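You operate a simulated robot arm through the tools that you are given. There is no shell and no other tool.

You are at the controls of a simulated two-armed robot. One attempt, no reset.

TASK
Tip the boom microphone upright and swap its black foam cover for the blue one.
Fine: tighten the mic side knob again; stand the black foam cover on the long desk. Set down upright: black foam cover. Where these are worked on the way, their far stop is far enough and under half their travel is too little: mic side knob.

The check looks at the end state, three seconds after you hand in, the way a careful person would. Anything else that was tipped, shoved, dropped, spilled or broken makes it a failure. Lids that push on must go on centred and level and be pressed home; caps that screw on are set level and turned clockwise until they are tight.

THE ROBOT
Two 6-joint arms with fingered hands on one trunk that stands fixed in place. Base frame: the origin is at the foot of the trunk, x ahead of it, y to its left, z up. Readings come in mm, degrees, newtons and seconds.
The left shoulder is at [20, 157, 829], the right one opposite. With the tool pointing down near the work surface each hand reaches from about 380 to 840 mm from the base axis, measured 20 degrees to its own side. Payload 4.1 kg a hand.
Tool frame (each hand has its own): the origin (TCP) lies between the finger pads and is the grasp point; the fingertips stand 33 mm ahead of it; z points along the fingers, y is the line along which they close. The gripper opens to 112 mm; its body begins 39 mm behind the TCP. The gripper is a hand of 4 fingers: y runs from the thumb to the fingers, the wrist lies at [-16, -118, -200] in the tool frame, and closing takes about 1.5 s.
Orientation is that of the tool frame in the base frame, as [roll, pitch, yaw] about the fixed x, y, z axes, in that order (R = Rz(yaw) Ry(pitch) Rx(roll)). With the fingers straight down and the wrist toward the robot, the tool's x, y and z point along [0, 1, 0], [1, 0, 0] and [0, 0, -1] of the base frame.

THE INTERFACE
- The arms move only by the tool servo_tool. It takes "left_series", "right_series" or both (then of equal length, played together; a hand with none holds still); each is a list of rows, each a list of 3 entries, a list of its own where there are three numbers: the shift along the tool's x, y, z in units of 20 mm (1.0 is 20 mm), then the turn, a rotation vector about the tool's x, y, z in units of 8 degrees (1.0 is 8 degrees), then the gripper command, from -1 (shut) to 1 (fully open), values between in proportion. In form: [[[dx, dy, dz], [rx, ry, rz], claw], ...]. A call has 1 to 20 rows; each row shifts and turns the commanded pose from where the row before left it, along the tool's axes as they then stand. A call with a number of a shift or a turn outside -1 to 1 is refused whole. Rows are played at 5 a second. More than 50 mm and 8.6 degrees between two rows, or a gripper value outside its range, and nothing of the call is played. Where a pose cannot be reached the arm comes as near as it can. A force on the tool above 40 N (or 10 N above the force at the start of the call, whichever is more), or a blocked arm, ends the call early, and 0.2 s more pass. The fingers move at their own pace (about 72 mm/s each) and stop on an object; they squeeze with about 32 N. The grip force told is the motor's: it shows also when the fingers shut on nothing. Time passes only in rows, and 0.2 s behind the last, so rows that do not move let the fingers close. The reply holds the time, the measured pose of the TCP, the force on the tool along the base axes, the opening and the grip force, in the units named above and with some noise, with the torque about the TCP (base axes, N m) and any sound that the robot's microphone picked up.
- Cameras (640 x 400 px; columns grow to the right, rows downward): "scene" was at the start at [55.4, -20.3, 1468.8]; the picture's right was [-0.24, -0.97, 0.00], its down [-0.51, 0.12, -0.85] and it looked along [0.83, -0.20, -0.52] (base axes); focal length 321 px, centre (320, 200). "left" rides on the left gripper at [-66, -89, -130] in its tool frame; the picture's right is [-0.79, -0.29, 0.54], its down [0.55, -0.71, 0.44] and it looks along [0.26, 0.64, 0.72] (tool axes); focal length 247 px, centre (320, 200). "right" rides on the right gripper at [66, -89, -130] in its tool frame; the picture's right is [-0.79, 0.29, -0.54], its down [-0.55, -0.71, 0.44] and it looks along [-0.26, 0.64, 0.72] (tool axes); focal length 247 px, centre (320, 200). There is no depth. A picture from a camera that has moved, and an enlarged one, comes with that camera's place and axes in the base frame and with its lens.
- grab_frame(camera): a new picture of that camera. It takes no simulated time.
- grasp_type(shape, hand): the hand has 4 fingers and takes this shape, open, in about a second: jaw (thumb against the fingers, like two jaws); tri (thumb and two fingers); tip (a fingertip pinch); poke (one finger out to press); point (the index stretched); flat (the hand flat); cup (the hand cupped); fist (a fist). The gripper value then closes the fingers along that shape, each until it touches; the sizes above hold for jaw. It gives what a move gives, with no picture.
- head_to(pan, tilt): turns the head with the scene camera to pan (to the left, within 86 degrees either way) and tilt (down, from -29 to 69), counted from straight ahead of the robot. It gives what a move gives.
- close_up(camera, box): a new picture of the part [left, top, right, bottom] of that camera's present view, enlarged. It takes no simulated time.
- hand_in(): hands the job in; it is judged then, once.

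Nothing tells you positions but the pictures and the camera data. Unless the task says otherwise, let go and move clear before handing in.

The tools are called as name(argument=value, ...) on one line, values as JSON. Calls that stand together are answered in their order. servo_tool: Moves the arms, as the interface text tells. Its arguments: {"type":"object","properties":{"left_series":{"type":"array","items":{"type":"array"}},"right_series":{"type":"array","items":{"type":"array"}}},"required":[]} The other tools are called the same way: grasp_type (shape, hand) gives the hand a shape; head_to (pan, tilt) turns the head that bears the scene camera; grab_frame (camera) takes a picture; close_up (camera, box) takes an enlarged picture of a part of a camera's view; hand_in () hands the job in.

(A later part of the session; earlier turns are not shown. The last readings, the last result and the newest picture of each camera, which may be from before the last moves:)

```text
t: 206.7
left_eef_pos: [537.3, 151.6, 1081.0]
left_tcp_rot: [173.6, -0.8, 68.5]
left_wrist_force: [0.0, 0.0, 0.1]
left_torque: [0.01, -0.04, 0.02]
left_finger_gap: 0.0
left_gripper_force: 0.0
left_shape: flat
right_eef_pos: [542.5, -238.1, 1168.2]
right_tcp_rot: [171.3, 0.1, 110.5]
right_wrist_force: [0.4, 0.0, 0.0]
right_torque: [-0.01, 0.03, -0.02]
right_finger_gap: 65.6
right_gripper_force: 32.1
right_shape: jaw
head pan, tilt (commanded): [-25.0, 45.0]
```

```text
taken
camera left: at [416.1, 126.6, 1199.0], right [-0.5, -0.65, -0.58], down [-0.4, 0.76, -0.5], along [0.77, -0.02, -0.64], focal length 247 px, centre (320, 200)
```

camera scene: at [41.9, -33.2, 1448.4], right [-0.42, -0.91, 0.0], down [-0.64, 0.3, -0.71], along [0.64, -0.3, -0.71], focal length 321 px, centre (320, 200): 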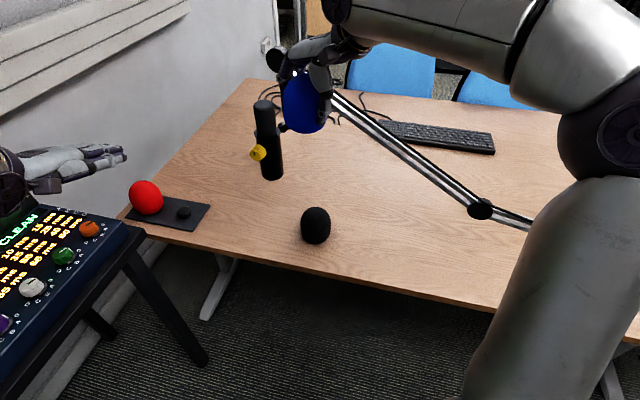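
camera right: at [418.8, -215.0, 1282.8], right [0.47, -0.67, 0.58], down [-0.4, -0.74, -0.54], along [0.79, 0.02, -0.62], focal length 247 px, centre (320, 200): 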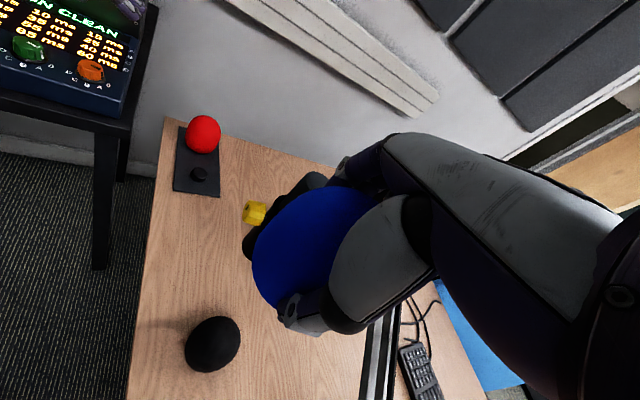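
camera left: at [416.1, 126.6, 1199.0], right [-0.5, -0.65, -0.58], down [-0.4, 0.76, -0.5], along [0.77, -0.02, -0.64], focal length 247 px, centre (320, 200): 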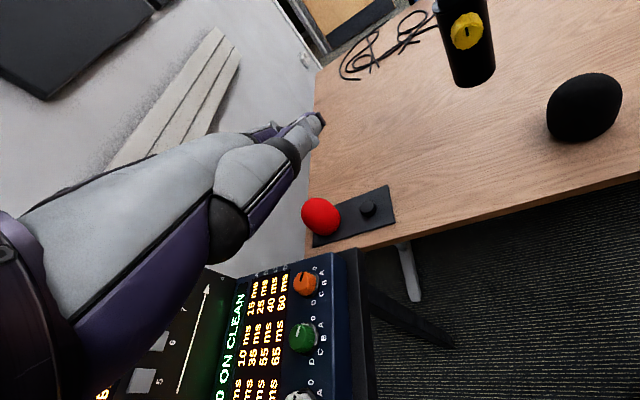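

The hand is level again at [542, -238, 1168]. For accurate centring I want a side view, so I'll bring the left hand (as a camera only) to the level viewpoint it had before, well clear of the right hand.

servo_tool(left_series=[[[0, 0, 0], [0, -0.11, 0.98], 1], [[0, 0, 0], [0, -0.11, 0.98], 1], [[0, 0, 0], [0, -0.11, 0.98], 1], [[-0.15, 0.93, 0.32], [0, 0, 0], 1], [[-0.15, 0.93, 0.32], [0, 0, 0], 1], [[-0.15, 0.93, 0.32], [0, 0, 0], 1], [[-0.15, 0.93, 0.32], [0, 0, 0], 1], [[-0.15, 0.93, 0.32], [0, 0, 0], 1], [[-0.15, 0.93, 0.32], [0, 0, 0], 1], [[-0.15, 0.93, 0.32], [0, 0, 0], 1], [[0, 0, 0], [-1, 0, 0], 1], [[0, 0, 0], [-1, 0, 0], 1], [[0, 0, 0], [-1, 0, 0], 1], [[0, 0, 0], [-1, 0, 0], 1], [[0, 0, 0], [0, 0, 0], 1]])

grab_frame(camera="left")

grab_frame(camera="scene")

```text
t: 209.9
left_eef_pos: [616.4, 40.9, 1049.8]
left_tcp_rot: [141.9, -0.7, 44.6]
left_wrist_force: [0.4, -0.1, 0.4]
left_torque: [0.01, -0.03, -0.02]
left_finger_gap: 0.3
left_gripper_force: 0.1
left_shape: flat
right_eef_pos: [542.1, -238.9, 1167.8]
right_tcp_rot: [171.3, 0.0, 110.4]
right_wrist_force: [-0.1, 0.1, -0.4]
right_torque: [0.02, -0.01, 0.03]
right_finger_gap: 65.6
right_gripper_force: 32.2
right_shape: jaw
head pan, tilt (commanded): [-25.0, 45.0]
```

```text
taken
camera left: at [462.9, 100.6, 1095.5], right [-0.48, -0.63, -0.61], down [0.2, 0.6, -0.77], along [0.85, -0.49, -0.17], focal length 247 px, centre (320, 200)
```

left: 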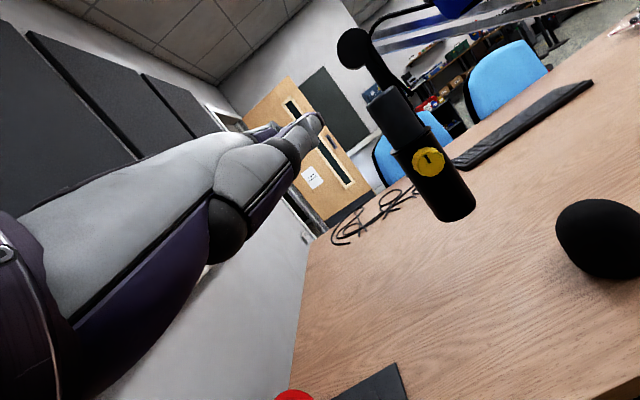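

```text
taken
camera scene: at [41.9, -33.2, 1448.4], right [-0.42, -0.91, 0.0], down [-0.64, 0.3, -0.71], along [0.64, -0.3, -0.71], focal length 321 px, centre (320, 200)
```

scene: 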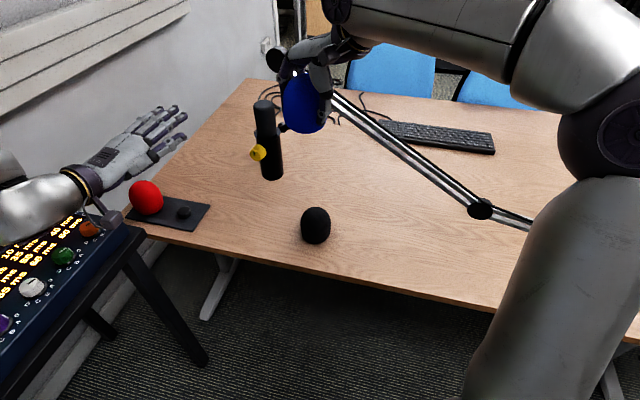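

This view already shows the mic clearly from the left. I'll zoom in to confirm that it's upright and to fix the head's position.

close_up(camera="left", box=[340, 60, 500, 230])

close_up(camera="scene", box=[235, 85, 295, 190])

```text
2.35 times, centred on (420, 145) of left
camera zoom: at [462.9, 100.6, 1095.5], right [-0.48, -0.63, -0.61], down [0.2, 0.6, -0.77], along [0.85, -0.49, -0.17], focal length 581 px, centre (85, 329)
```

zoom: 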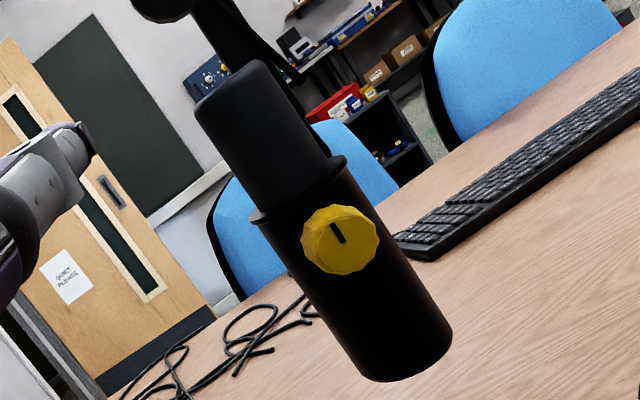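

```text
3.81 times, centred on (265, 138) of scene
camera zoom: at [41.9, -33.2, 1448.4], right [-0.42, -0.91, 0.0], down [-0.64, 0.3, -0.71], along [0.64, -0.3, -0.71], focal length 1224 px, centre (530, 438)
```

zoom: 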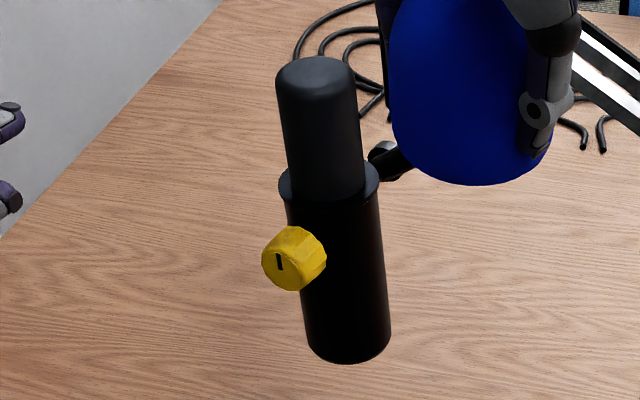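

The mic is vertical to within about 1°, the knob pointer is up, and the bare head's axis is at about [679, -195] with its top near z 1103. I'll bring the blue cover towards it at clearance height.

servo_tool(right_series=[[[0, 0.15, -0.98], [0, 0.12, -0.8], -1], [[-0.18, 0.836, -0.04], [0, 0, 0], -1], [[-0.18, 0.836, -0.04], [0, 0, 0], -1], [[-0.18, 0.836, -0.04], [0, 0, 0], -1], [[-0.18, 0.836, 0.0], [0, 0, 0], -1], [[-0.18, 0.836, 0.0], [0, 0, 0], -1], [[0, 0, 0], [0, 0, 0], -1]])

close_up(camera="left", box=[320, 0, 520, 170])

close_up(camera="scene", box=[225, 40, 335, 190])

```text
t: 211.5
left_eef_pos: [615.0, 39.8, 1048.9]
left_tcp_rot: [142.0, -0.7, 44.7]
left_wrist_force: [0.1, -0.2, 0.1]
left_torque: [-0.01, 0.03, -0.01]
left_finger_gap: 0.0
left_gripper_force: 0.1
left_shape: flat
right_eef_pos: [623.8, -217.6, 1200.3]
right_tcp_rot: [171.2, -0.1, 117.0]
right_wrist_force: [0.3, -0.2, -1.6]
right_torque: [-0.02, 0.01, -0.02]
right_finger_gap: 65.6
right_gripper_force: 32.0
right_shape: jaw
head pan, tilt (commanded): [-25.0, 45.0]
```

```text
2.35 times, centred on (420, 85) of left
camera zoom: at [462.8, 100.4, 1095.7], right [-0.48, -0.63, -0.61], down [0.2, 0.6, -0.77], along [0.85, -0.49, -0.17], focal length 581 px, centre (85, 471)
```

zoom: 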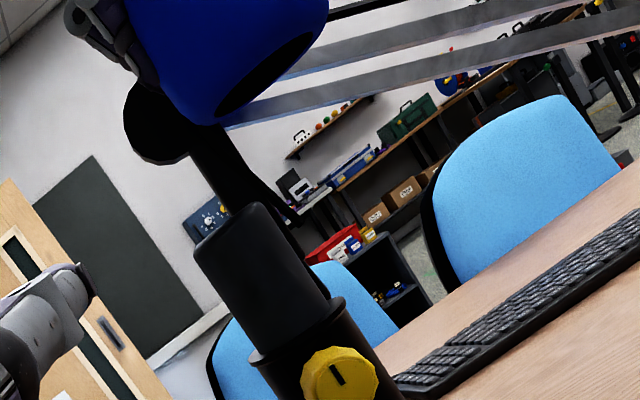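

```text
2.67 times, centred on (280, 115) of scene
camera zoom: at [41.8, -33.2, 1448.4], right [-0.42, -0.91, 0.0], down [-0.64, 0.3, -0.71], along [0.64, -0.3, -0.71], focal length 857 px, centre (427, 427)
```

zoom: 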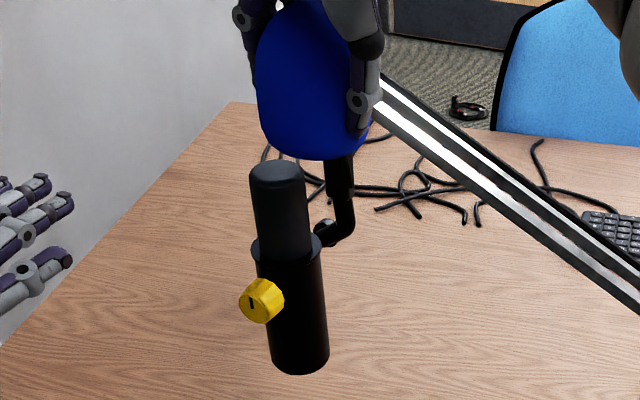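

I can see right into the blue cover's bore. It leans about 4° (far side high), so I'll straighten the hand 4° while moving most of the way over the head.

servo_tool(right_series=[[[0, 0, 0], [0.5, 0, 0], -1], [[-0.08, 0.9, 0.25], [0, 0, 0], -1], [[-0.08, 0.9, 0.3], [0, 0, 0], -1], [[0, 0, 0], [0, 0, 0], -1]])

close_up(camera="left", box=[320, 0, 520, 170])

close_up(camera="scene", box=[225, 40, 335, 190])

```text
t: 212.5
left_eef_pos: [617.0, 41.4, 1048.8]
left_tcp_rot: [141.9, -0.7, 44.7]
left_wrist_force: [0.2, 0.2, 0.3]
left_torque: [0.0, 0.01, -0.03]
left_finger_gap: 0.5
left_gripper_force: 0.0
left_shape: flat
right_eef_pos: [655.3, -202.1, 1189.9]
right_tcp_rot: [175.3, 0.0, 117.0]
right_wrist_force: [0.6, 0.4, 0.2]
right_torque: [0.0, 0.02, 0.0]
right_finger_gap: 65.6
right_gripper_force: 32.3
right_shape: jaw
right hand out of reach, approached as far as the arm can: row 3
head pan, tilt (commanded): [-25.0, 45.0]
```

```text
2.35 times, centred on (420, 85) of left
camera zoom: at [463.0, 100.4, 1095.6], right [-0.48, -0.63, -0.61], down [0.2, 0.6, -0.77], along [0.85, -0.49, -0.17], focal length 581 px, centre (85, 471)
```

zoom: 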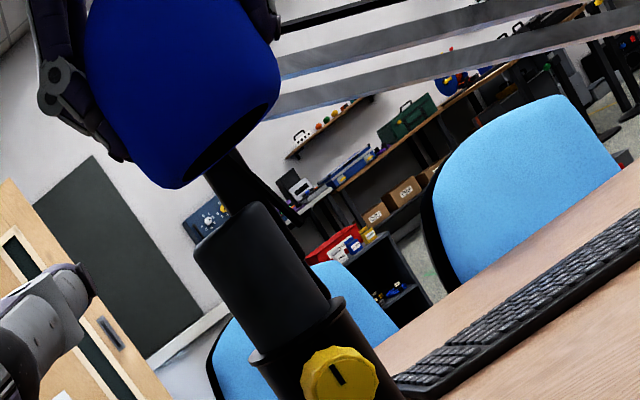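

```text
2.67 times, centred on (280, 115) of scene
camera zoom: at [42.0, -33.2, 1448.4], right [-0.42, -0.91, 0.0], down [-0.64, 0.3, -0.71], along [0.64, -0.3, -0.71], focal length 857 px, centre (427, 427)
```

zoom: 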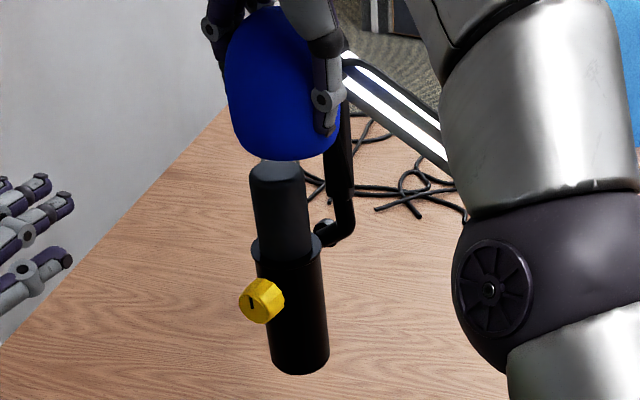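

With that tilt the cover is level, and its rim centre sits right below the TCP. To stay within reach at this height I'll ease the tilt back, move over the head, and level again lower down.

servo_tool(right_series=[[[0, 0, 0], [-0.5, 0, 0], -1], [[-0.1, 0.415, 0.3], [0, 0, 0], -1], [[-0.1, 0.415, 0.42], [0, 0, 0], -1], [[0, 0, 0], [0, 0, 0], -1]])

close_up(camera="left", box=[320, 0, 520, 170])

close_up(camera="scene", box=[225, 40, 335, 190])

```text
t: 213.5
left_eef_pos: [616.3, 40.1, 1048.9]
left_tcp_rot: [142.0, -0.7, 44.6]
left_wrist_force: [0.2, -0.4, 0.6]
left_torque: [0.02, 0.05, -0.02]
left_finger_gap: 0.1
left_gripper_force: 0.0
left_shape: flat
right_eef_pos: [673.1, -197.1, 1178.4]
right_tcp_rot: [171.2, 0.0, 117.1]
right_wrist_force: [-0.9, 0.1, 0.2]
right_torque: [0.0, -0.01, 0.0]
right_finger_gap: 65.6
right_gripper_force: 31.9
right_shape: jaw
head pan, tilt (commanded): [-25.0, 45.0]
```

```text
2.35 times, centred on (420, 85) of left
camera zoom: at [462.9, 100.4, 1095.7], right [-0.48, -0.63, -0.61], down [0.2, 0.6, -0.77], along [0.85, -0.49, -0.17], focal length 581 px, centre (85, 471)
```

zoom: 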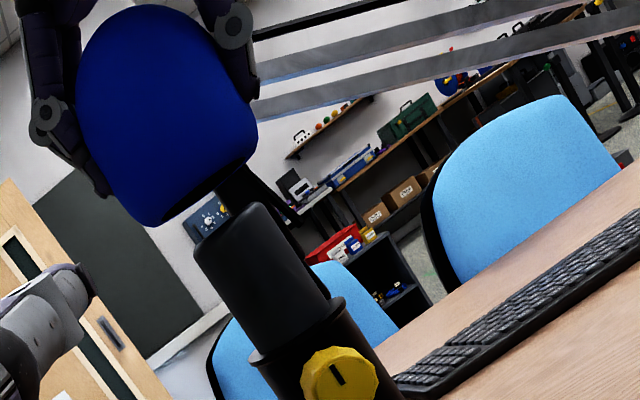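

```text
2.67 times, centred on (280, 115) of scene
camera zoom: at [41.8, -33.2, 1448.4], right [-0.42, -0.91, 0.0], down [-0.64, 0.3, -0.71], along [0.64, -0.3, -0.71], focal length 857 px, centre (427, 427)
```

zoom: 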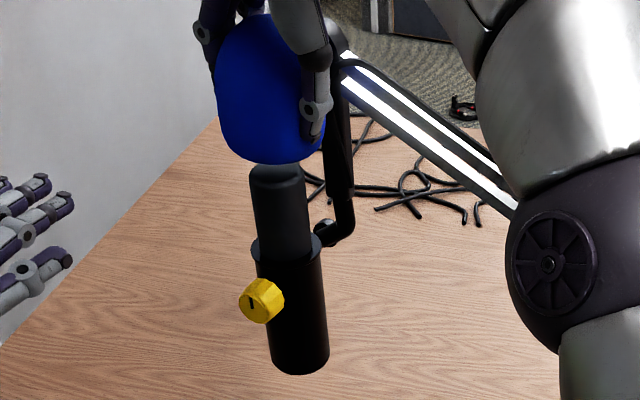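

close_up(camera="left", box=[340, 30, 450, 140])

close_up(camera="scene", box=[235, 50, 295, 130])

grab_frame(camera="right")

```text
3.64 times, centred on (395, 85) of left
camera zoom: at [462.9, 100.4, 1095.7], right [-0.48, -0.63, -0.61], down [0.2, 0.6, -0.77], along [0.85, -0.49, -0.17], focal length 898 px, centre (47, 618)
```

zoom: 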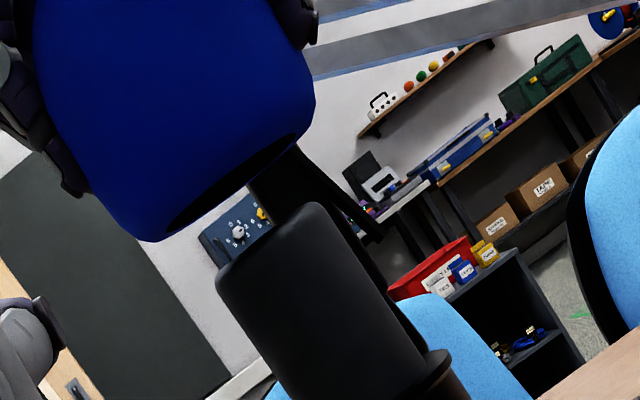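

```text
5.00 times, centred on (265, 90) of scene
camera zoom: at [41.8, -33.2, 1448.4], right [-0.42, -0.91, 0.0], down [-0.64, 0.3, -0.71], along [0.64, -0.3, -0.71], focal length 1606 px, centre (595, 750)
```

zoom: 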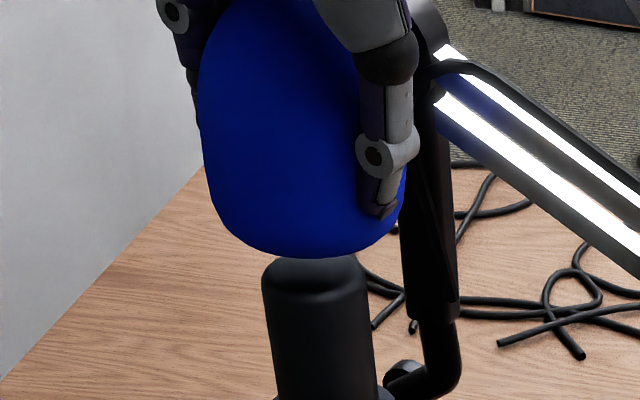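

```text
taken
camera right: at [547.3, -188.5, 1293.0], right [0.54, -0.61, 0.58], down [-0.32, -0.78, -0.54], along [0.78, 0.11, -0.61], focal length 247 px, centre (320, 200)
```

right: 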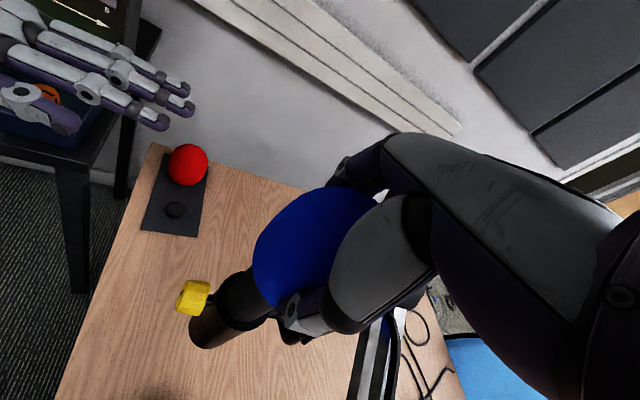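

In both views the bore is centred over the head to within about 2 mm, and the bore has several millimetres of clearance. I'll lower to just above the head and level the cover there.

servo_tool(right_series=[[[0.09, -0.06, 0.7], [0, 0, 0], -1], [[0, 0.09, 0.1], [0.25, 0, 0], -1], [[0, 0.09, 0.1], [0.25, 0, 0], -1], [[0, 0, 0], [0, 0, 0], -1]])

close_up(camera="left", box=[340, 30, 450, 140])

close_up(camera="scene", box=[235, 50, 295, 130])

```text
t: 214.5
left_eef_pos: [616.5, 39.6, 1048.2]
left_tcp_rot: [142.0, -0.7, 44.6]
left_wrist_force: [-0.8, -0.4, 0.1]
left_torque: [0.04, 0.02, 0.0]
left_finger_gap: 0.0
left_gripper_force: 0.0
left_shape: flat
right_eef_pos: [675.2, -193.3, 1159.3]
right_tcp_rot: [175.2, 0.0, 117.0]
right_wrist_force: [0.3, 0.6, -0.4]
right_torque: [0.04, 0.0, -0.01]
right_finger_gap: 65.5
right_gripper_force: 32.1
right_shape: jaw
head pan, tilt (commanded): [-25.0, 45.0]
```

```text
3.64 times, centred on (395, 85) of left
camera zoom: at [462.9, 100.4, 1095.7], right [-0.48, -0.63, -0.61], down [0.2, 0.6, -0.77], along [0.85, -0.49, -0.17], focal length 898 px, centre (47, 618)
```

zoom: 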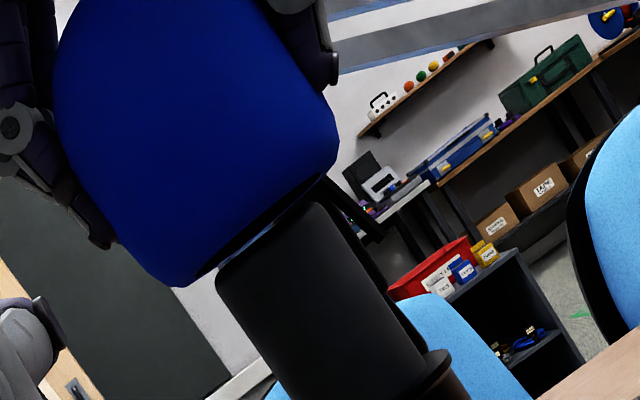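

```text
5.00 times, centred on (265, 90) of scene
camera zoom: at [41.8, -33.2, 1448.4], right [-0.42, -0.91, 0.0], down [-0.64, 0.3, -0.71], along [0.64, -0.3, -0.71], focal length 1606 px, centre (595, 750)
```

zoom: 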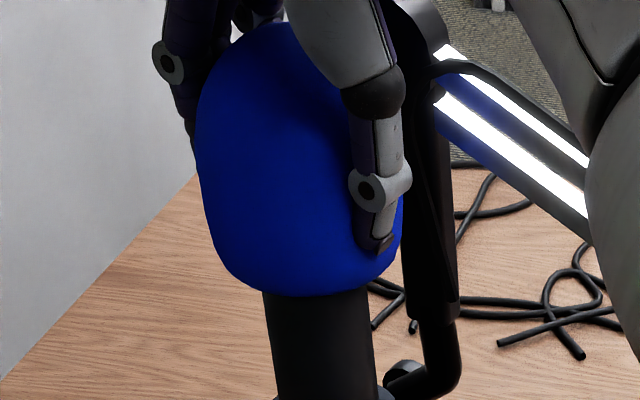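

Centred and near level, right at the top of the head, with no contact. Lowering slowly onto the head.

servo_tool(right_series=[[[0, -0.042, 0.498], [0, 0, 0], -1], [[0, -0.042, 0.498], [0, 0, 0], -1], [[0, 0, 0], [0, 0, 0], -1]])

close_up(camera="left", box=[340, 30, 450, 140])

close_up(camera="scene", box=[235, 50, 295, 130])

```text
t: 215.3
left_eef_pos: [616.4, 40.1, 1048.7]
left_tcp_rot: [142.0, -0.7, 44.7]
left_wrist_force: [0.4, 0.3, 0.0]
left_torque: [0.01, 0.0, 0.02]
left_finger_gap: 0.0
left_gripper_force: 0.1
left_shape: flat
right_eef_pos: [675.9, -193.7, 1141.0]
right_tcp_rot: [175.2, -0.1, 117.0]
right_wrist_force: [-0.5, 0.4, -0.5]
right_torque: [0.01, -0.02, 0.0]
right_finger_gap: 65.6
right_gripper_force: 31.8
right_shape: jaw
head pan, tilt (commanded): [-25.0, 45.0]
```

```text
3.64 times, centred on (395, 85) of left
camera zoom: at [462.9, 100.4, 1095.6], right [-0.48, -0.63, -0.61], down [0.2, 0.6, -0.77], along [0.85, -0.49, -0.17], focal length 898 px, centre (47, 618)
```

zoom: 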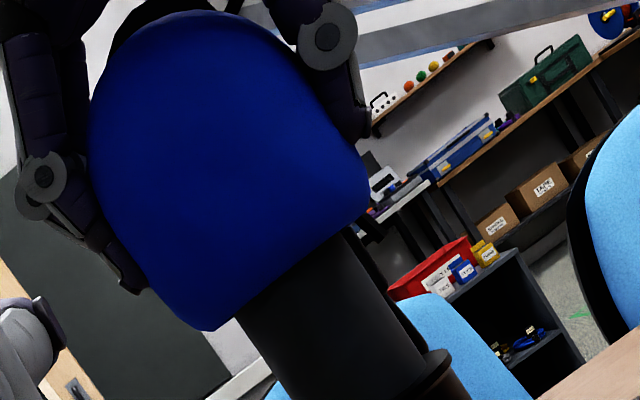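

```text
5.00 times, centred on (265, 90) of scene
camera zoom: at [41.9, -33.2, 1448.4], right [-0.42, -0.91, 0.0], down [-0.64, 0.3, -0.71], along [0.64, -0.3, -0.71], focal length 1606 px, centre (595, 750)
```

zoom: 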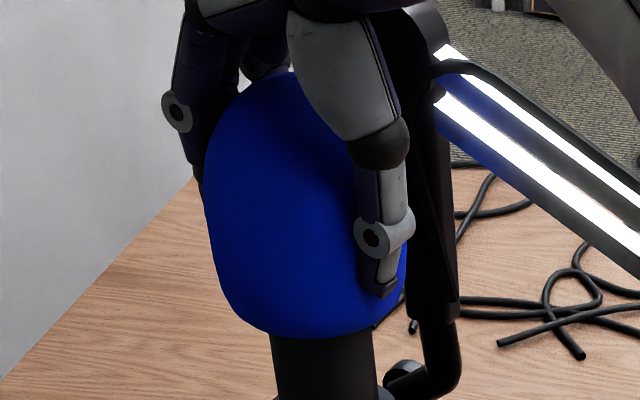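

The cover is sliding onto the head, centred, with no force. Continuing down.

servo_tool(right_series=[[[0, -0.042, 0.498], [0, 0, 0], -1], [[0, -0.042, 0.498], [0, 0, 0], -1], [[0, -0.042, 0.498], [0, 0, 0], -1], [[0, 0, 0], [0, 0, 0], -1]])

close_up(camera="left", box=[340, 50, 460, 170])

close_up(camera="scene", box=[235, 60, 305, 150])

```text
t: 216.3
left_eef_pos: [615.8, 40.7, 1048.4]
left_tcp_rot: [142.1, -0.7, 44.7]
left_wrist_force: [0.2, 0.1, 0.3]
left_torque: [0.0, 0.04, -0.01]
left_finger_gap: 0.0
left_gripper_force: 0.2
left_shape: flat
right_eef_pos: [676.0, -194.5, 1110.4]
right_tcp_rot: [175.2, 0.0, 117.0]
right_wrist_force: [0.3, 0.0, 1.0]
right_torque: [0.03, -0.02, 0.0]
right_finger_gap: 65.3
right_gripper_force: 32.0
right_shape: jaw
head pan, tilt (commanded): [-25.0, 45.0]
```

```text
3.33 times, centred on (400, 110) of left
camera zoom: at [462.9, 100.4, 1095.6], right [-0.48, -0.63, -0.61], down [0.2, 0.6, -0.77], along [0.85, -0.49, -0.17], focal length 823 px, centre (53, 500)
```

zoom: 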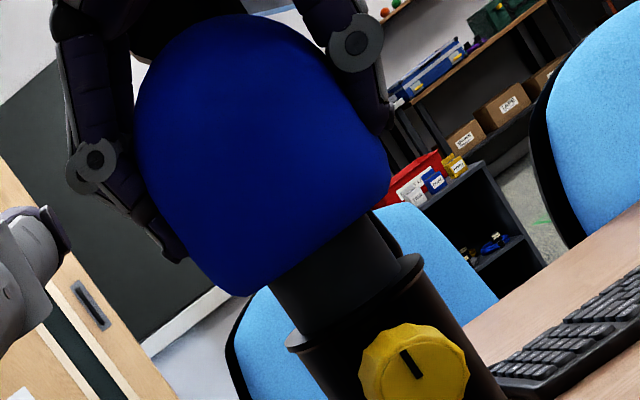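

```text
4.44 times, centred on (270, 105) of scene
camera zoom: at [41.9, -33.2, 1448.4], right [-0.42, -0.91, 0.0], down [-0.64, 0.3, -0.71], along [0.64, -0.3, -0.71], focal length 1428 px, centre (542, 622)
```

zoom: 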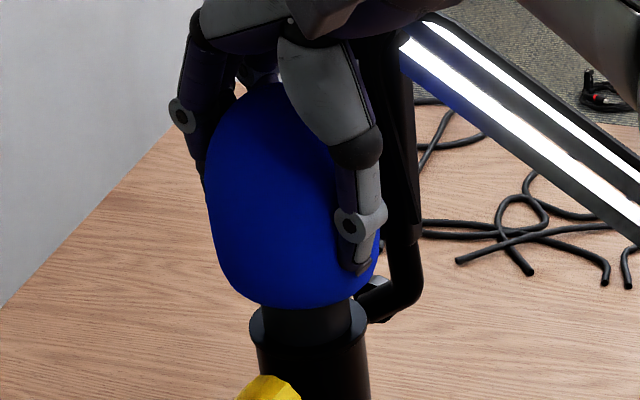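

Still free and centred, with about 35 mm to go. Continuing.

servo_tool(right_series=[[[0, -0.042, 0.498], [0, 0, 0], -1], [[0, -0.042, 0.498], [0, 0, 0], -1], [[0, 0, 0], [0, 0, 0], -1]])

servo_tool(right_series=[[[0, -0.021, 0.249], [0, 0, 0], -1], [[0, -0.021, 0.249], [0, 0, 0], -1], [[0, 0, 0], [0, 0, 0], -1]])

close_up(camera="left", box=[340, 50, 460, 170])

close_up(camera="scene", box=[235, 60, 305, 150])

```text
t: 217.1
left_eef_pos: [616.0, 40.2, 1048.3]
left_tcp_rot: [142.1, -0.7, 44.7]
left_wrist_force: [0.6, 0.4, 0.0]
left_torque: [-0.01, 0.05, 0.01]
left_finger_gap: 0.0
left_gripper_force: 0.0
left_shape: flat
right_eef_pos: [675.9, -193.1, 1092.3]
right_tcp_rot: [175.1, 0.0, 117.0]
right_wrist_force: [0.7, 1.1, 0.1]
right_torque: [0.03, 0.02, 0.01]
right_finger_gap: 65.6
right_gripper_force: 32.0
right_shape: jaw
head pan, tilt (commanded): [-25.0, 45.0]
```

```text
t: 217.9
left_eef_pos: [615.3, 40.5, 1048.5]
left_tcp_rot: [141.9, -0.7, 44.7]
left_wrist_force: [0.0, -0.7, -0.3]
left_torque: [-0.02, 0.01, -0.01]
left_finger_gap: 0.3
left_gripper_force: 0.2
left_shape: flat
right_eef_pos: [676.4, -194.1, 1084.0]
right_tcp_rot: [175.0, 0.1, 117.1]
right_wrist_force: [-2.4, 3.4, 12.1]
right_torque: [0.05, -0.18, 0.06]
right_finger_gap: 65.8
right_gripper_force: 31.8
right_shape: jaw
head pan, tilt (commanded): [-25.0, 45.0]
```

```text
3.33 times, centred on (400, 110) of left
camera zoom: at [462.5, 100.7, 1095.8], right [-0.48, -0.63, -0.61], down [0.2, 0.6, -0.77], along [0.85, -0.49, -0.17], focal length 823 px, centre (53, 500)
```

zoom: 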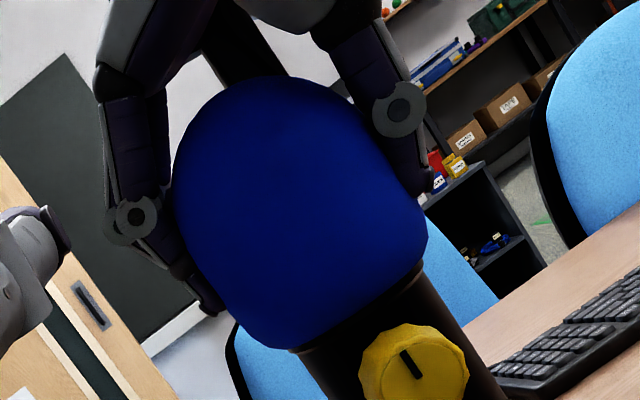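

```text
4.44 times, centred on (270, 105) of scene
camera zoom: at [41.4, -32.9, 1448.4], right [-0.42, -0.91, 0.0], down [-0.64, 0.3, -0.71], along [0.64, -0.3, -0.71], focal length 1428 px, centre (542, 622)
```

zoom: 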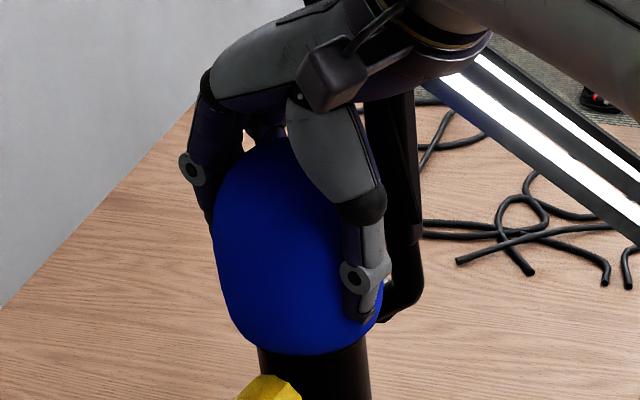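

Contact at z 1084 (12 N), with the rim now at the collar. I'll press a little more to make sure that it's fully home.

servo_tool(right_series=[[[0, -0.01, 0.12], [0, 0, 0], -1], [[0, 0, 0], [0, 0, 0], -1]])

close_up(camera="left", box=[360, 80, 460, 190])

close_up(camera="scene", box=[240, 80, 300, 170])

```text
t: 218.5
left_eef_pos: [614.9, 40.5, 1049.8]
left_tcp_rot: [141.9, -0.7, 44.6]
left_wrist_force: [-0.5, 0.3, 0.2]
left_torque: [-0.01, -0.01, -0.01]
left_finger_gap: 0.0
left_gripper_force: 0.0
left_shape: flat
right_eef_pos: [675.9, -193.6, 1082.6]
right_tcp_rot: [174.8, 0.1, 116.9]
right_wrist_force: [-2.2, 3.8, 27.7]
right_torque: [0.12, -0.24, 0.07]
right_finger_gap: 65.6
right_gripper_force: 32.2
right_shape: jaw
head pan, tilt (commanded): [-25.0, 45.0]
```

```text
3.64 times, centred on (410, 135) of left
camera zoom: at [462.2, 100.8, 1095.9], right [-0.48, -0.63, -0.61], down [0.2, 0.6, -0.77], along [0.85, -0.49, -0.17], focal length 898 px, centre (-7, 436)
```

zoom: 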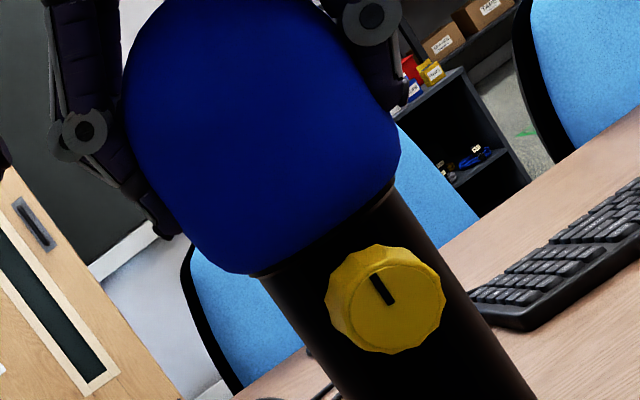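

```text
4.44 times, centred on (270, 125) of scene
camera zoom: at [41.0, -32.8, 1448.4], right [-0.42, -0.91, 0.0], down [-0.64, 0.3, -0.71], along [0.64, -0.3, -0.71], focal length 1428 px, centre (542, 533)
```

zoom: 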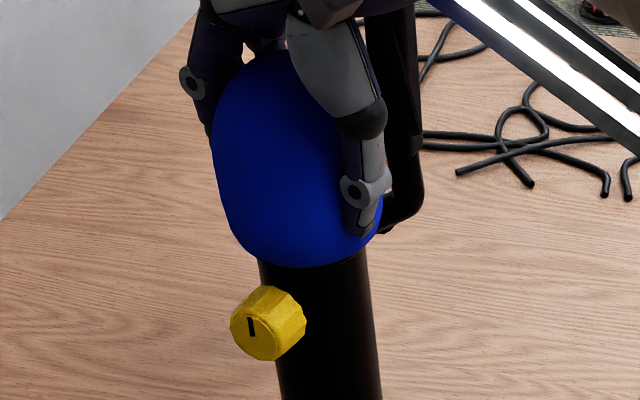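

Firmly seated at 28 N. I'll ease the pressure off, nudge it 2 mm back to centre it on the mic axis, and then open the jaws.

servo_tool(right_series=[[[0, 0.01, -0.12], [0, 0, 0], -1], [[-0.026, -0.096, -0.008], [0, 0, 0], -1], [[0, 0, 0], [0, 0, 0], -1]])

close_up(camera="left", box=[360, 80, 460, 190])

close_up(camera="scene", box=[240, 80, 300, 170])

```text
t: 219.3
left_eef_pos: [615.9, 40.5, 1048.1]
left_tcp_rot: [141.9, -0.7, 44.7]
left_wrist_force: [-1.0, 0.7, 0.2]
left_torque: [0.0, -0.02, 0.04]
left_finger_gap: 0.3
left_gripper_force: 0.0
left_shape: flat
right_eef_pos: [674.4, -196.0, 1082.6]
right_tcp_rot: [175.1, 0.1, 117.1]
right_wrist_force: [4.2, 6.6, 22.5]
right_torque: [0.24, -0.63, 0.16]
right_finger_gap: 65.7
right_gripper_force: 32.6
right_shape: jaw
head pan, tilt (commanded): [-25.0, 45.0]
```

```text
3.64 times, centred on (410, 135) of left
camera zoom: at [462.6, 100.9, 1095.8], right [-0.48, -0.63, -0.61], down [0.2, 0.6, -0.77], along [0.85, -0.49, -0.17], focal length 898 px, centre (-7, 436)
```

zoom: 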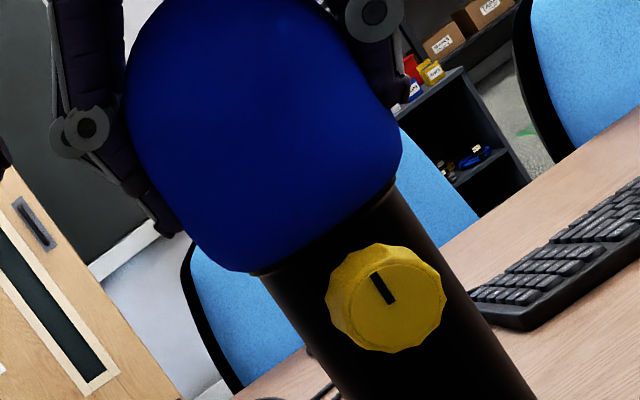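

```text
4.44 times, centred on (270, 125) of scene
camera zoom: at [41.5, -32.7, 1448.4], right [-0.42, -0.91, 0.0], down [-0.64, 0.3, -0.71], along [0.64, -0.3, -0.71], focal length 1428 px, centre (542, 533)
```

zoom: 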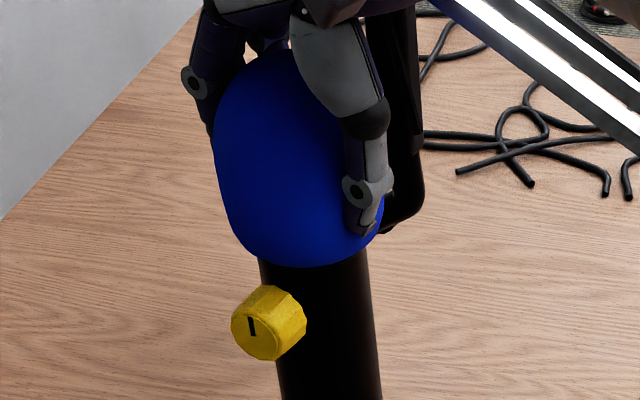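

servo_tool(right_series=[[[0, 0.013, -0.15], [0, 0, 0], -1], [[0, 0, 0], [0, 0, 0], -0.5], [[0, 0, 0], [0, 0, 0], 0], [[0, 0, 0], [0, 0, 0], 0.3], [[0, 0, 0], [0, 0, 0], 0.6], [[0, 0, 0], [0, 0, 0], 1], [[0, 0, 0], [0, 0, 0], 1], [[0, 0, 0], [0, 0, 0], 1]])

close_up(camera="left", box=[350, 60, 470, 200])

close_up(camera="scene", box=[230, 70, 310, 180])

```text
t: 221.1
left_eef_pos: [615.8, 40.8, 1048.7]
left_tcp_rot: [141.9, -0.8, 44.7]
left_wrist_force: [-1.3, 0.5, 0.1]
left_torque: [0.01, 0.0, -0.01]
left_finger_gap: 0.0
left_gripper_force: 0.0
left_shape: flat
right_eef_pos: [674.9, -194.8, 1084.5]
right_tcp_rot: [175.2, 0.1, 117.1]
right_wrist_force: [-0.1, -0.3, 0.1]
right_torque: [0.01, 0.02, -0.02]
right_finger_gap: 111.5
right_gripper_force: 0.1
right_shape: jaw
head pan, tilt (commanded): [-25.0, 45.0]
```

```text
2.86 times, centred on (410, 130) of left
camera zoom: at [462.9, 100.4, 1095.6], right [-0.48, -0.63, -0.61], down [0.2, 0.6, -0.77], along [0.85, -0.49, -0.17], focal length 706 px, centre (63, 400)
```

zoom: 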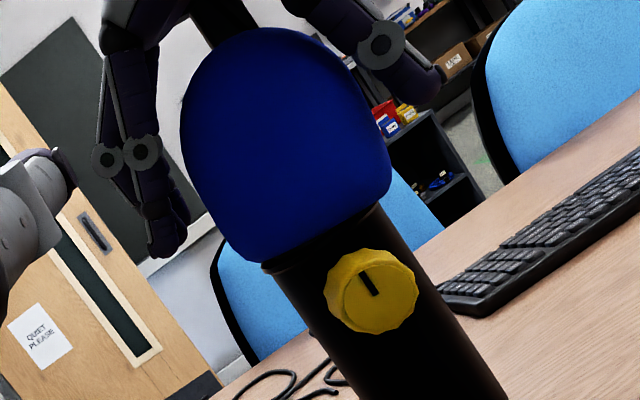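

```text
3.64 times, centred on (270, 125) of scene
camera zoom: at [41.9, -33.2, 1448.4], right [-0.42, -0.91, 0.0], down [-0.64, 0.3, -0.71], along [0.64, -0.3, -0.71], focal length 1168 px, centre (502, 473)
```

zoom: 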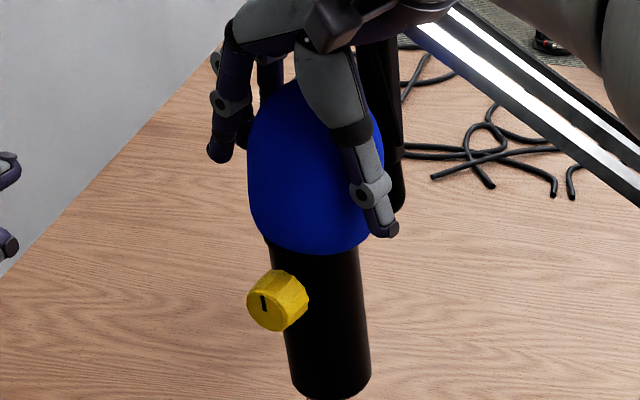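

Released and seated on the collar. I'll raise the hand 15 mm first and check that the cover stays.

servo_tool(right_series=[[[0, 0.03, -0.37], [0, 0, 0], 1], [[0, 0.03, -0.37], [0, 0, 0], 1], [[0, 0, 0], [0, 0, 0], 1]])

close_up(camera="left", box=[350, 60, 470, 200])

close_up(camera="scene", box=[230, 70, 310, 180])

```text
t: 221.9
left_eef_pos: [615.9, 39.7, 1048.2]
left_tcp_rot: [142.0, -0.6, 44.7]
left_wrist_force: [-0.8, -0.2, -0.2]
left_torque: [0.0, -0.04, 0.0]
left_finger_gap: 0.1
left_gripper_force: 0.1
left_shape: flat
right_eef_pos: [674.9, -195.0, 1100.3]
right_tcp_rot: [175.3, 0.0, 117.0]
right_wrist_force: [0.3, 0.4, 0.2]
right_torque: [-0.01, 0.0, 0.01]
right_finger_gap: 111.8
right_gripper_force: 0.1
right_shape: jaw
head pan, tilt (commanded): [-25.0, 45.0]
```

```text
2.86 times, centred on (410, 130) of left
camera zoom: at [462.9, 100.4, 1095.6], right [-0.48, -0.63, -0.61], down [0.2, 0.6, -0.77], along [0.85, -0.49, -0.17], focal length 706 px, centre (63, 400)
```

zoom: 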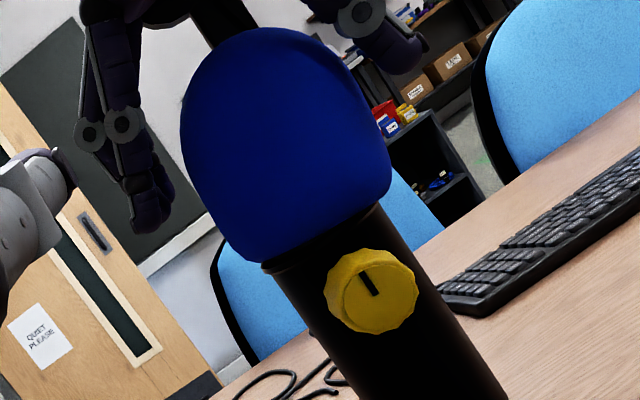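

```text
3.64 times, centred on (270, 125) of scene
camera zoom: at [41.9, -33.2, 1448.4], right [-0.42, -0.91, 0.0], down [-0.64, 0.3, -0.71], along [0.64, -0.3, -0.71], focal length 1168 px, centre (502, 473)
```

zoom: 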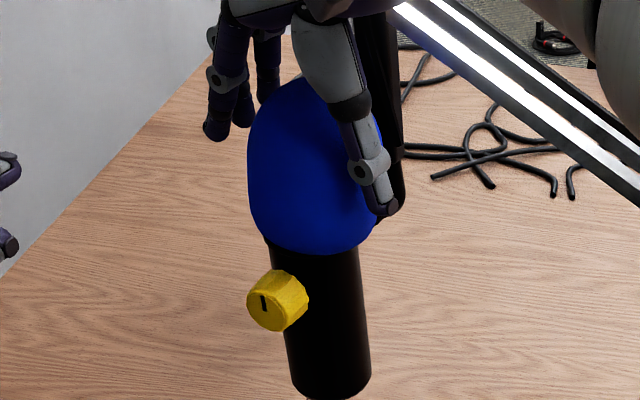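

The cover stays put. Raising the right hand clear and backing it away over the robot side.

servo_tool(right_series=[[[0, 0.07, -0.95], [0, 0, 0], 1], [[0, 0.07, -0.95], [0, 0, 0], 1], [[0, 0.07, -0.95], [0, 0, 0], 1], [[0, -0.1, -0.6], [0, 0, 0], 1], [[0, 0, 0], [0, 0, 0], 1]])

close_up(camera="left", box=[330, 20, 490, 200])

close_up(camera="scene", box=[220, 40, 330, 190])

```text
t: 223.1
left_eef_pos: [615.7, 39.6, 1049.6]
left_tcp_rot: [141.9, -0.7, 44.6]
left_wrist_force: [-0.1, 0.6, -1.0]
left_torque: [-0.01, -0.01, -0.01]
left_finger_gap: 0.0
left_gripper_force: 0.1
left_shape: flat
right_eef_pos: [670.5, -198.2, 1168.2]
right_tcp_rot: [175.3, 0.0, 117.0]
right_wrist_force: [-0.7, -0.6, 0.0]
right_torque: [0.02, 0.01, -0.01]
right_finger_gap: 111.8
right_gripper_force: 0.1
right_shape: jaw
head pan, tilt (commanded): [-25.0, 45.0]
```

```text
2.22 times, centred on (410, 110) of left
camera zoom: at [462.9, 100.4, 1095.6], right [-0.48, -0.63, -0.61], down [0.2, 0.6, -0.77], along [0.85, -0.49, -0.17], focal length 549 px, centre (120, 400)
```

zoom: 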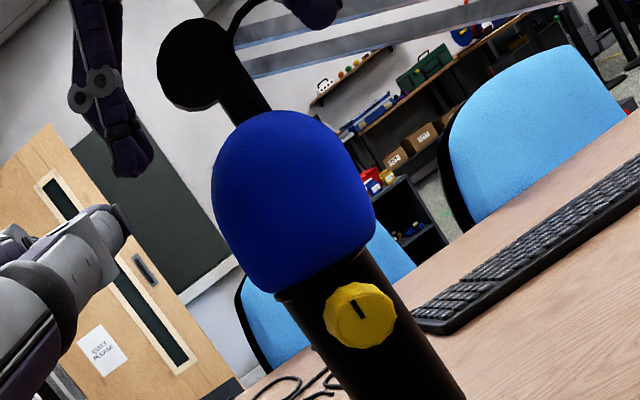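

```text
2.67 times, centred on (275, 115) of scene
camera zoom: at [41.9, -33.2, 1448.4], right [-0.42, -0.91, 0.0], down [-0.64, 0.3, -0.71], along [0.64, -0.3, -0.71], focal length 857 px, centre (440, 427)
```

zoom: 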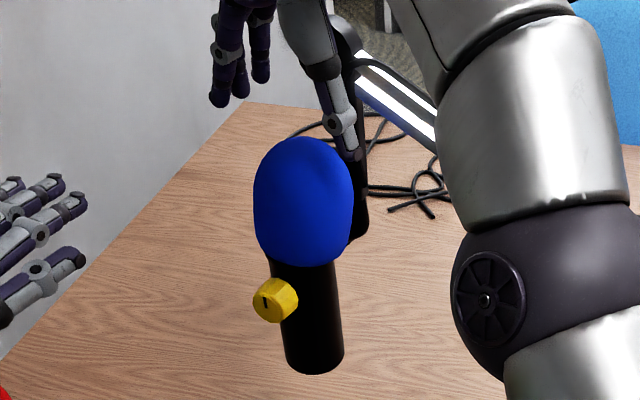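

The blue cover sits on the mic, centred and level. Backing the right hand away towards the robot.

servo_tool(right_series=[[[0, -0.9, -0.3], [0, 0, 0], 1], [[0, -0.95, -0.2], [0, 0, 0], 1], [[0, -1, -0.1], [0, 0, 0], 1], [[0, -1, -0.09], [0, 0, 0], 1], [[0, -1, -0.09], [0, 0, 0], 1], [[0, -1, -0.09], [0, 0, 0], 1], [[0, -1, -0.09], [0, 0, 0], 1], [[0, -1, -0.09], [0, 0, 0], 1], [[0, 0, 0], [0, 0, 0], 1]])

grab_frame(camera="scene")

grab_frame(camera="right")

grab_frame(camera="left")

```text
t: 225.1
left_eef_pos: [616.1, 38.6, 1048.8]
left_tcp_rot: [142.0, -0.7, 44.6]
left_wrist_force: [0.5, -0.5, -0.5]
left_torque: [-0.04, -0.01, -0.01]
left_finger_gap: 0.0
left_gripper_force: 0.0
left_shape: flat
right_eef_pos: [530.1, -268.5, 1175.8]
right_tcp_rot: [175.2, 0.0, 117.0]
right_wrist_force: [0.3, -0.4, -0.4]
right_torque: [-0.03, 0.06, -0.01]
right_finger_gap: 111.7
right_gripper_force: 0.2
right_shape: jaw
head pan, tilt (commanded): [-25.0, 45.0]
```

```text
taken
camera scene: at [42.0, -33.1, 1448.4], right [-0.42, -0.91, 0.0], down [-0.64, 0.3, -0.71], along [0.64, -0.3, -0.71], focal length 321 px, centre (320, 200)
```

scene: 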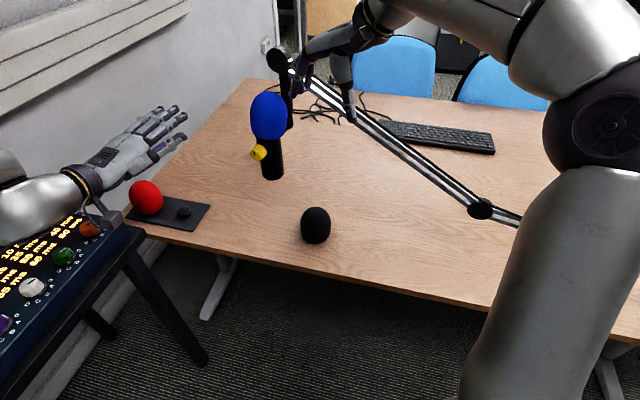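

```text
taken
camera right: at [412.2, -255.8, 1298.3], right [0.57, -0.6, 0.56], down [-0.35, -0.8, -0.49], along [0.74, 0.09, -0.67], focal length 247 px, centre (320, 200)
```

right: 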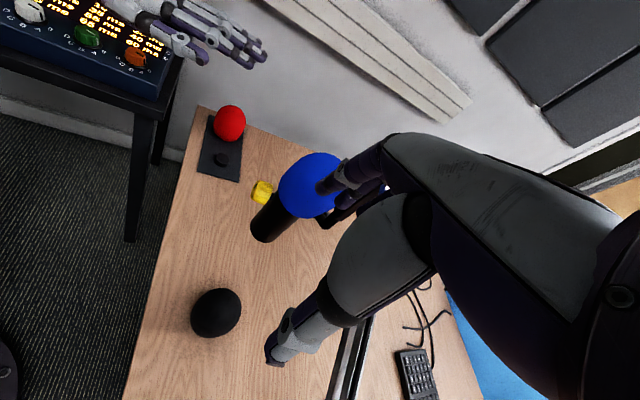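

```text
taken
camera left: at [463.0, 100.5, 1095.6], right [-0.48, -0.63, -0.61], down [0.2, 0.6, -0.77], along [0.85, -0.49, -0.17], focal length 247 px, centre (320, 200)
```

left: 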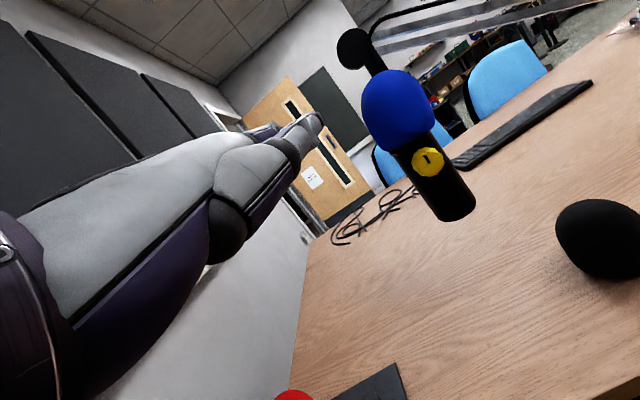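

Both hands are away from the mic. Final checks: close-ups of the blue cover and mic, the knob, the black cover, and the tray.

close_up(camera="left", box=[345, 60, 485, 230])

close_up(camera="scene", box=[230, 80, 310, 190])

close_up(camera="left", box=[500, 150, 640, 330])

close_up(camera="scene", box=[270, 180, 370, 270])

close_up(camera="right", box=[170, 90, 350, 360])

```text
2.35 times, centred on (415, 145) of left
camera zoom: at [463.0, 100.5, 1095.6], right [-0.48, -0.63, -0.61], down [0.2, 0.6, -0.77], along [0.85, -0.49, -0.17], focal length 581 px, centre (96, 329)
```

zoom: 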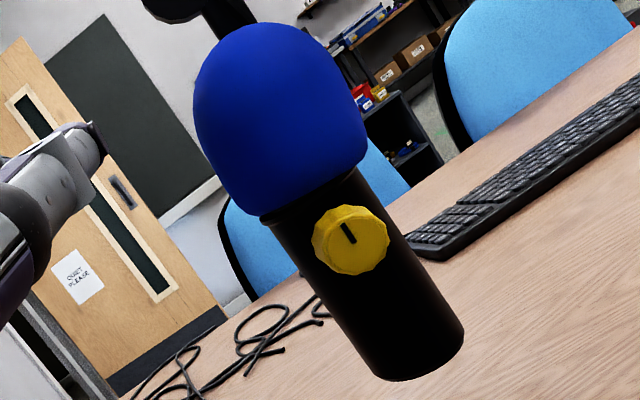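

```text
3.64 times, centred on (270, 135) of scene
camera zoom: at [42.0, -33.1, 1448.4], right [-0.42, -0.91, 0.0], down [-0.64, 0.3, -0.71], along [0.64, -0.3, -0.71], focal length 1168 px, centre (502, 436)
```

zoom: 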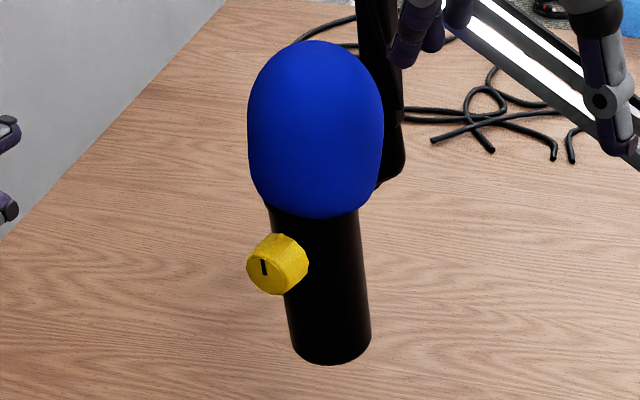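

```text
2.22 times, centred on (570, 240) of left
camera zoom: at [463.0, 100.5, 1095.6], right [-0.48, -0.63, -0.61], down [0.2, 0.6, -0.77], along [0.85, -0.49, -0.17], focal length 549 px, centre (-236, 111)
```

zoom: 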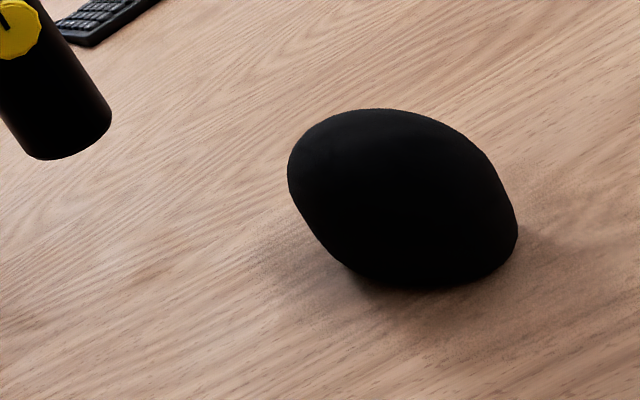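

```text
4.44 times, centred on (320, 225) of scene
camera zoom: at [42.0, -33.1, 1448.4], right [-0.42, -0.91, 0.0], down [-0.64, 0.3, -0.71], along [0.64, -0.3, -0.71], focal length 1428 px, centre (320, 89)
```

zoom: 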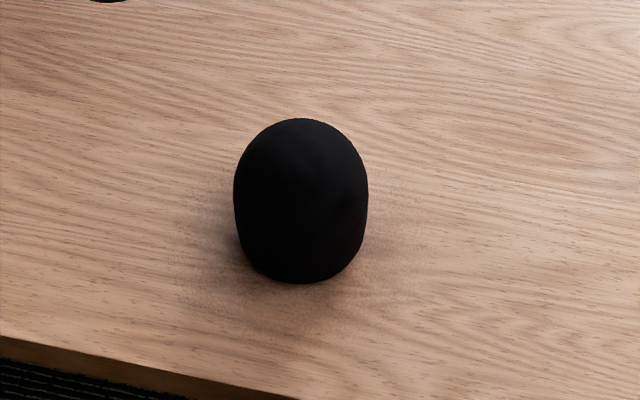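

```text
1.48 times, centred on (260, 225) of right
camera zoom: at [412.2, -255.8, 1298.3], right [0.57, -0.6, 0.56], down [-0.35, -0.8, -0.49], along [0.74, 0.09, -0.67], focal length 366 px, centre (409, 163)
```

zoom: 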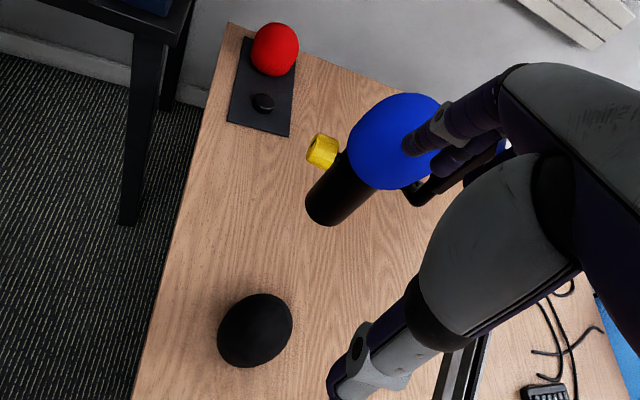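

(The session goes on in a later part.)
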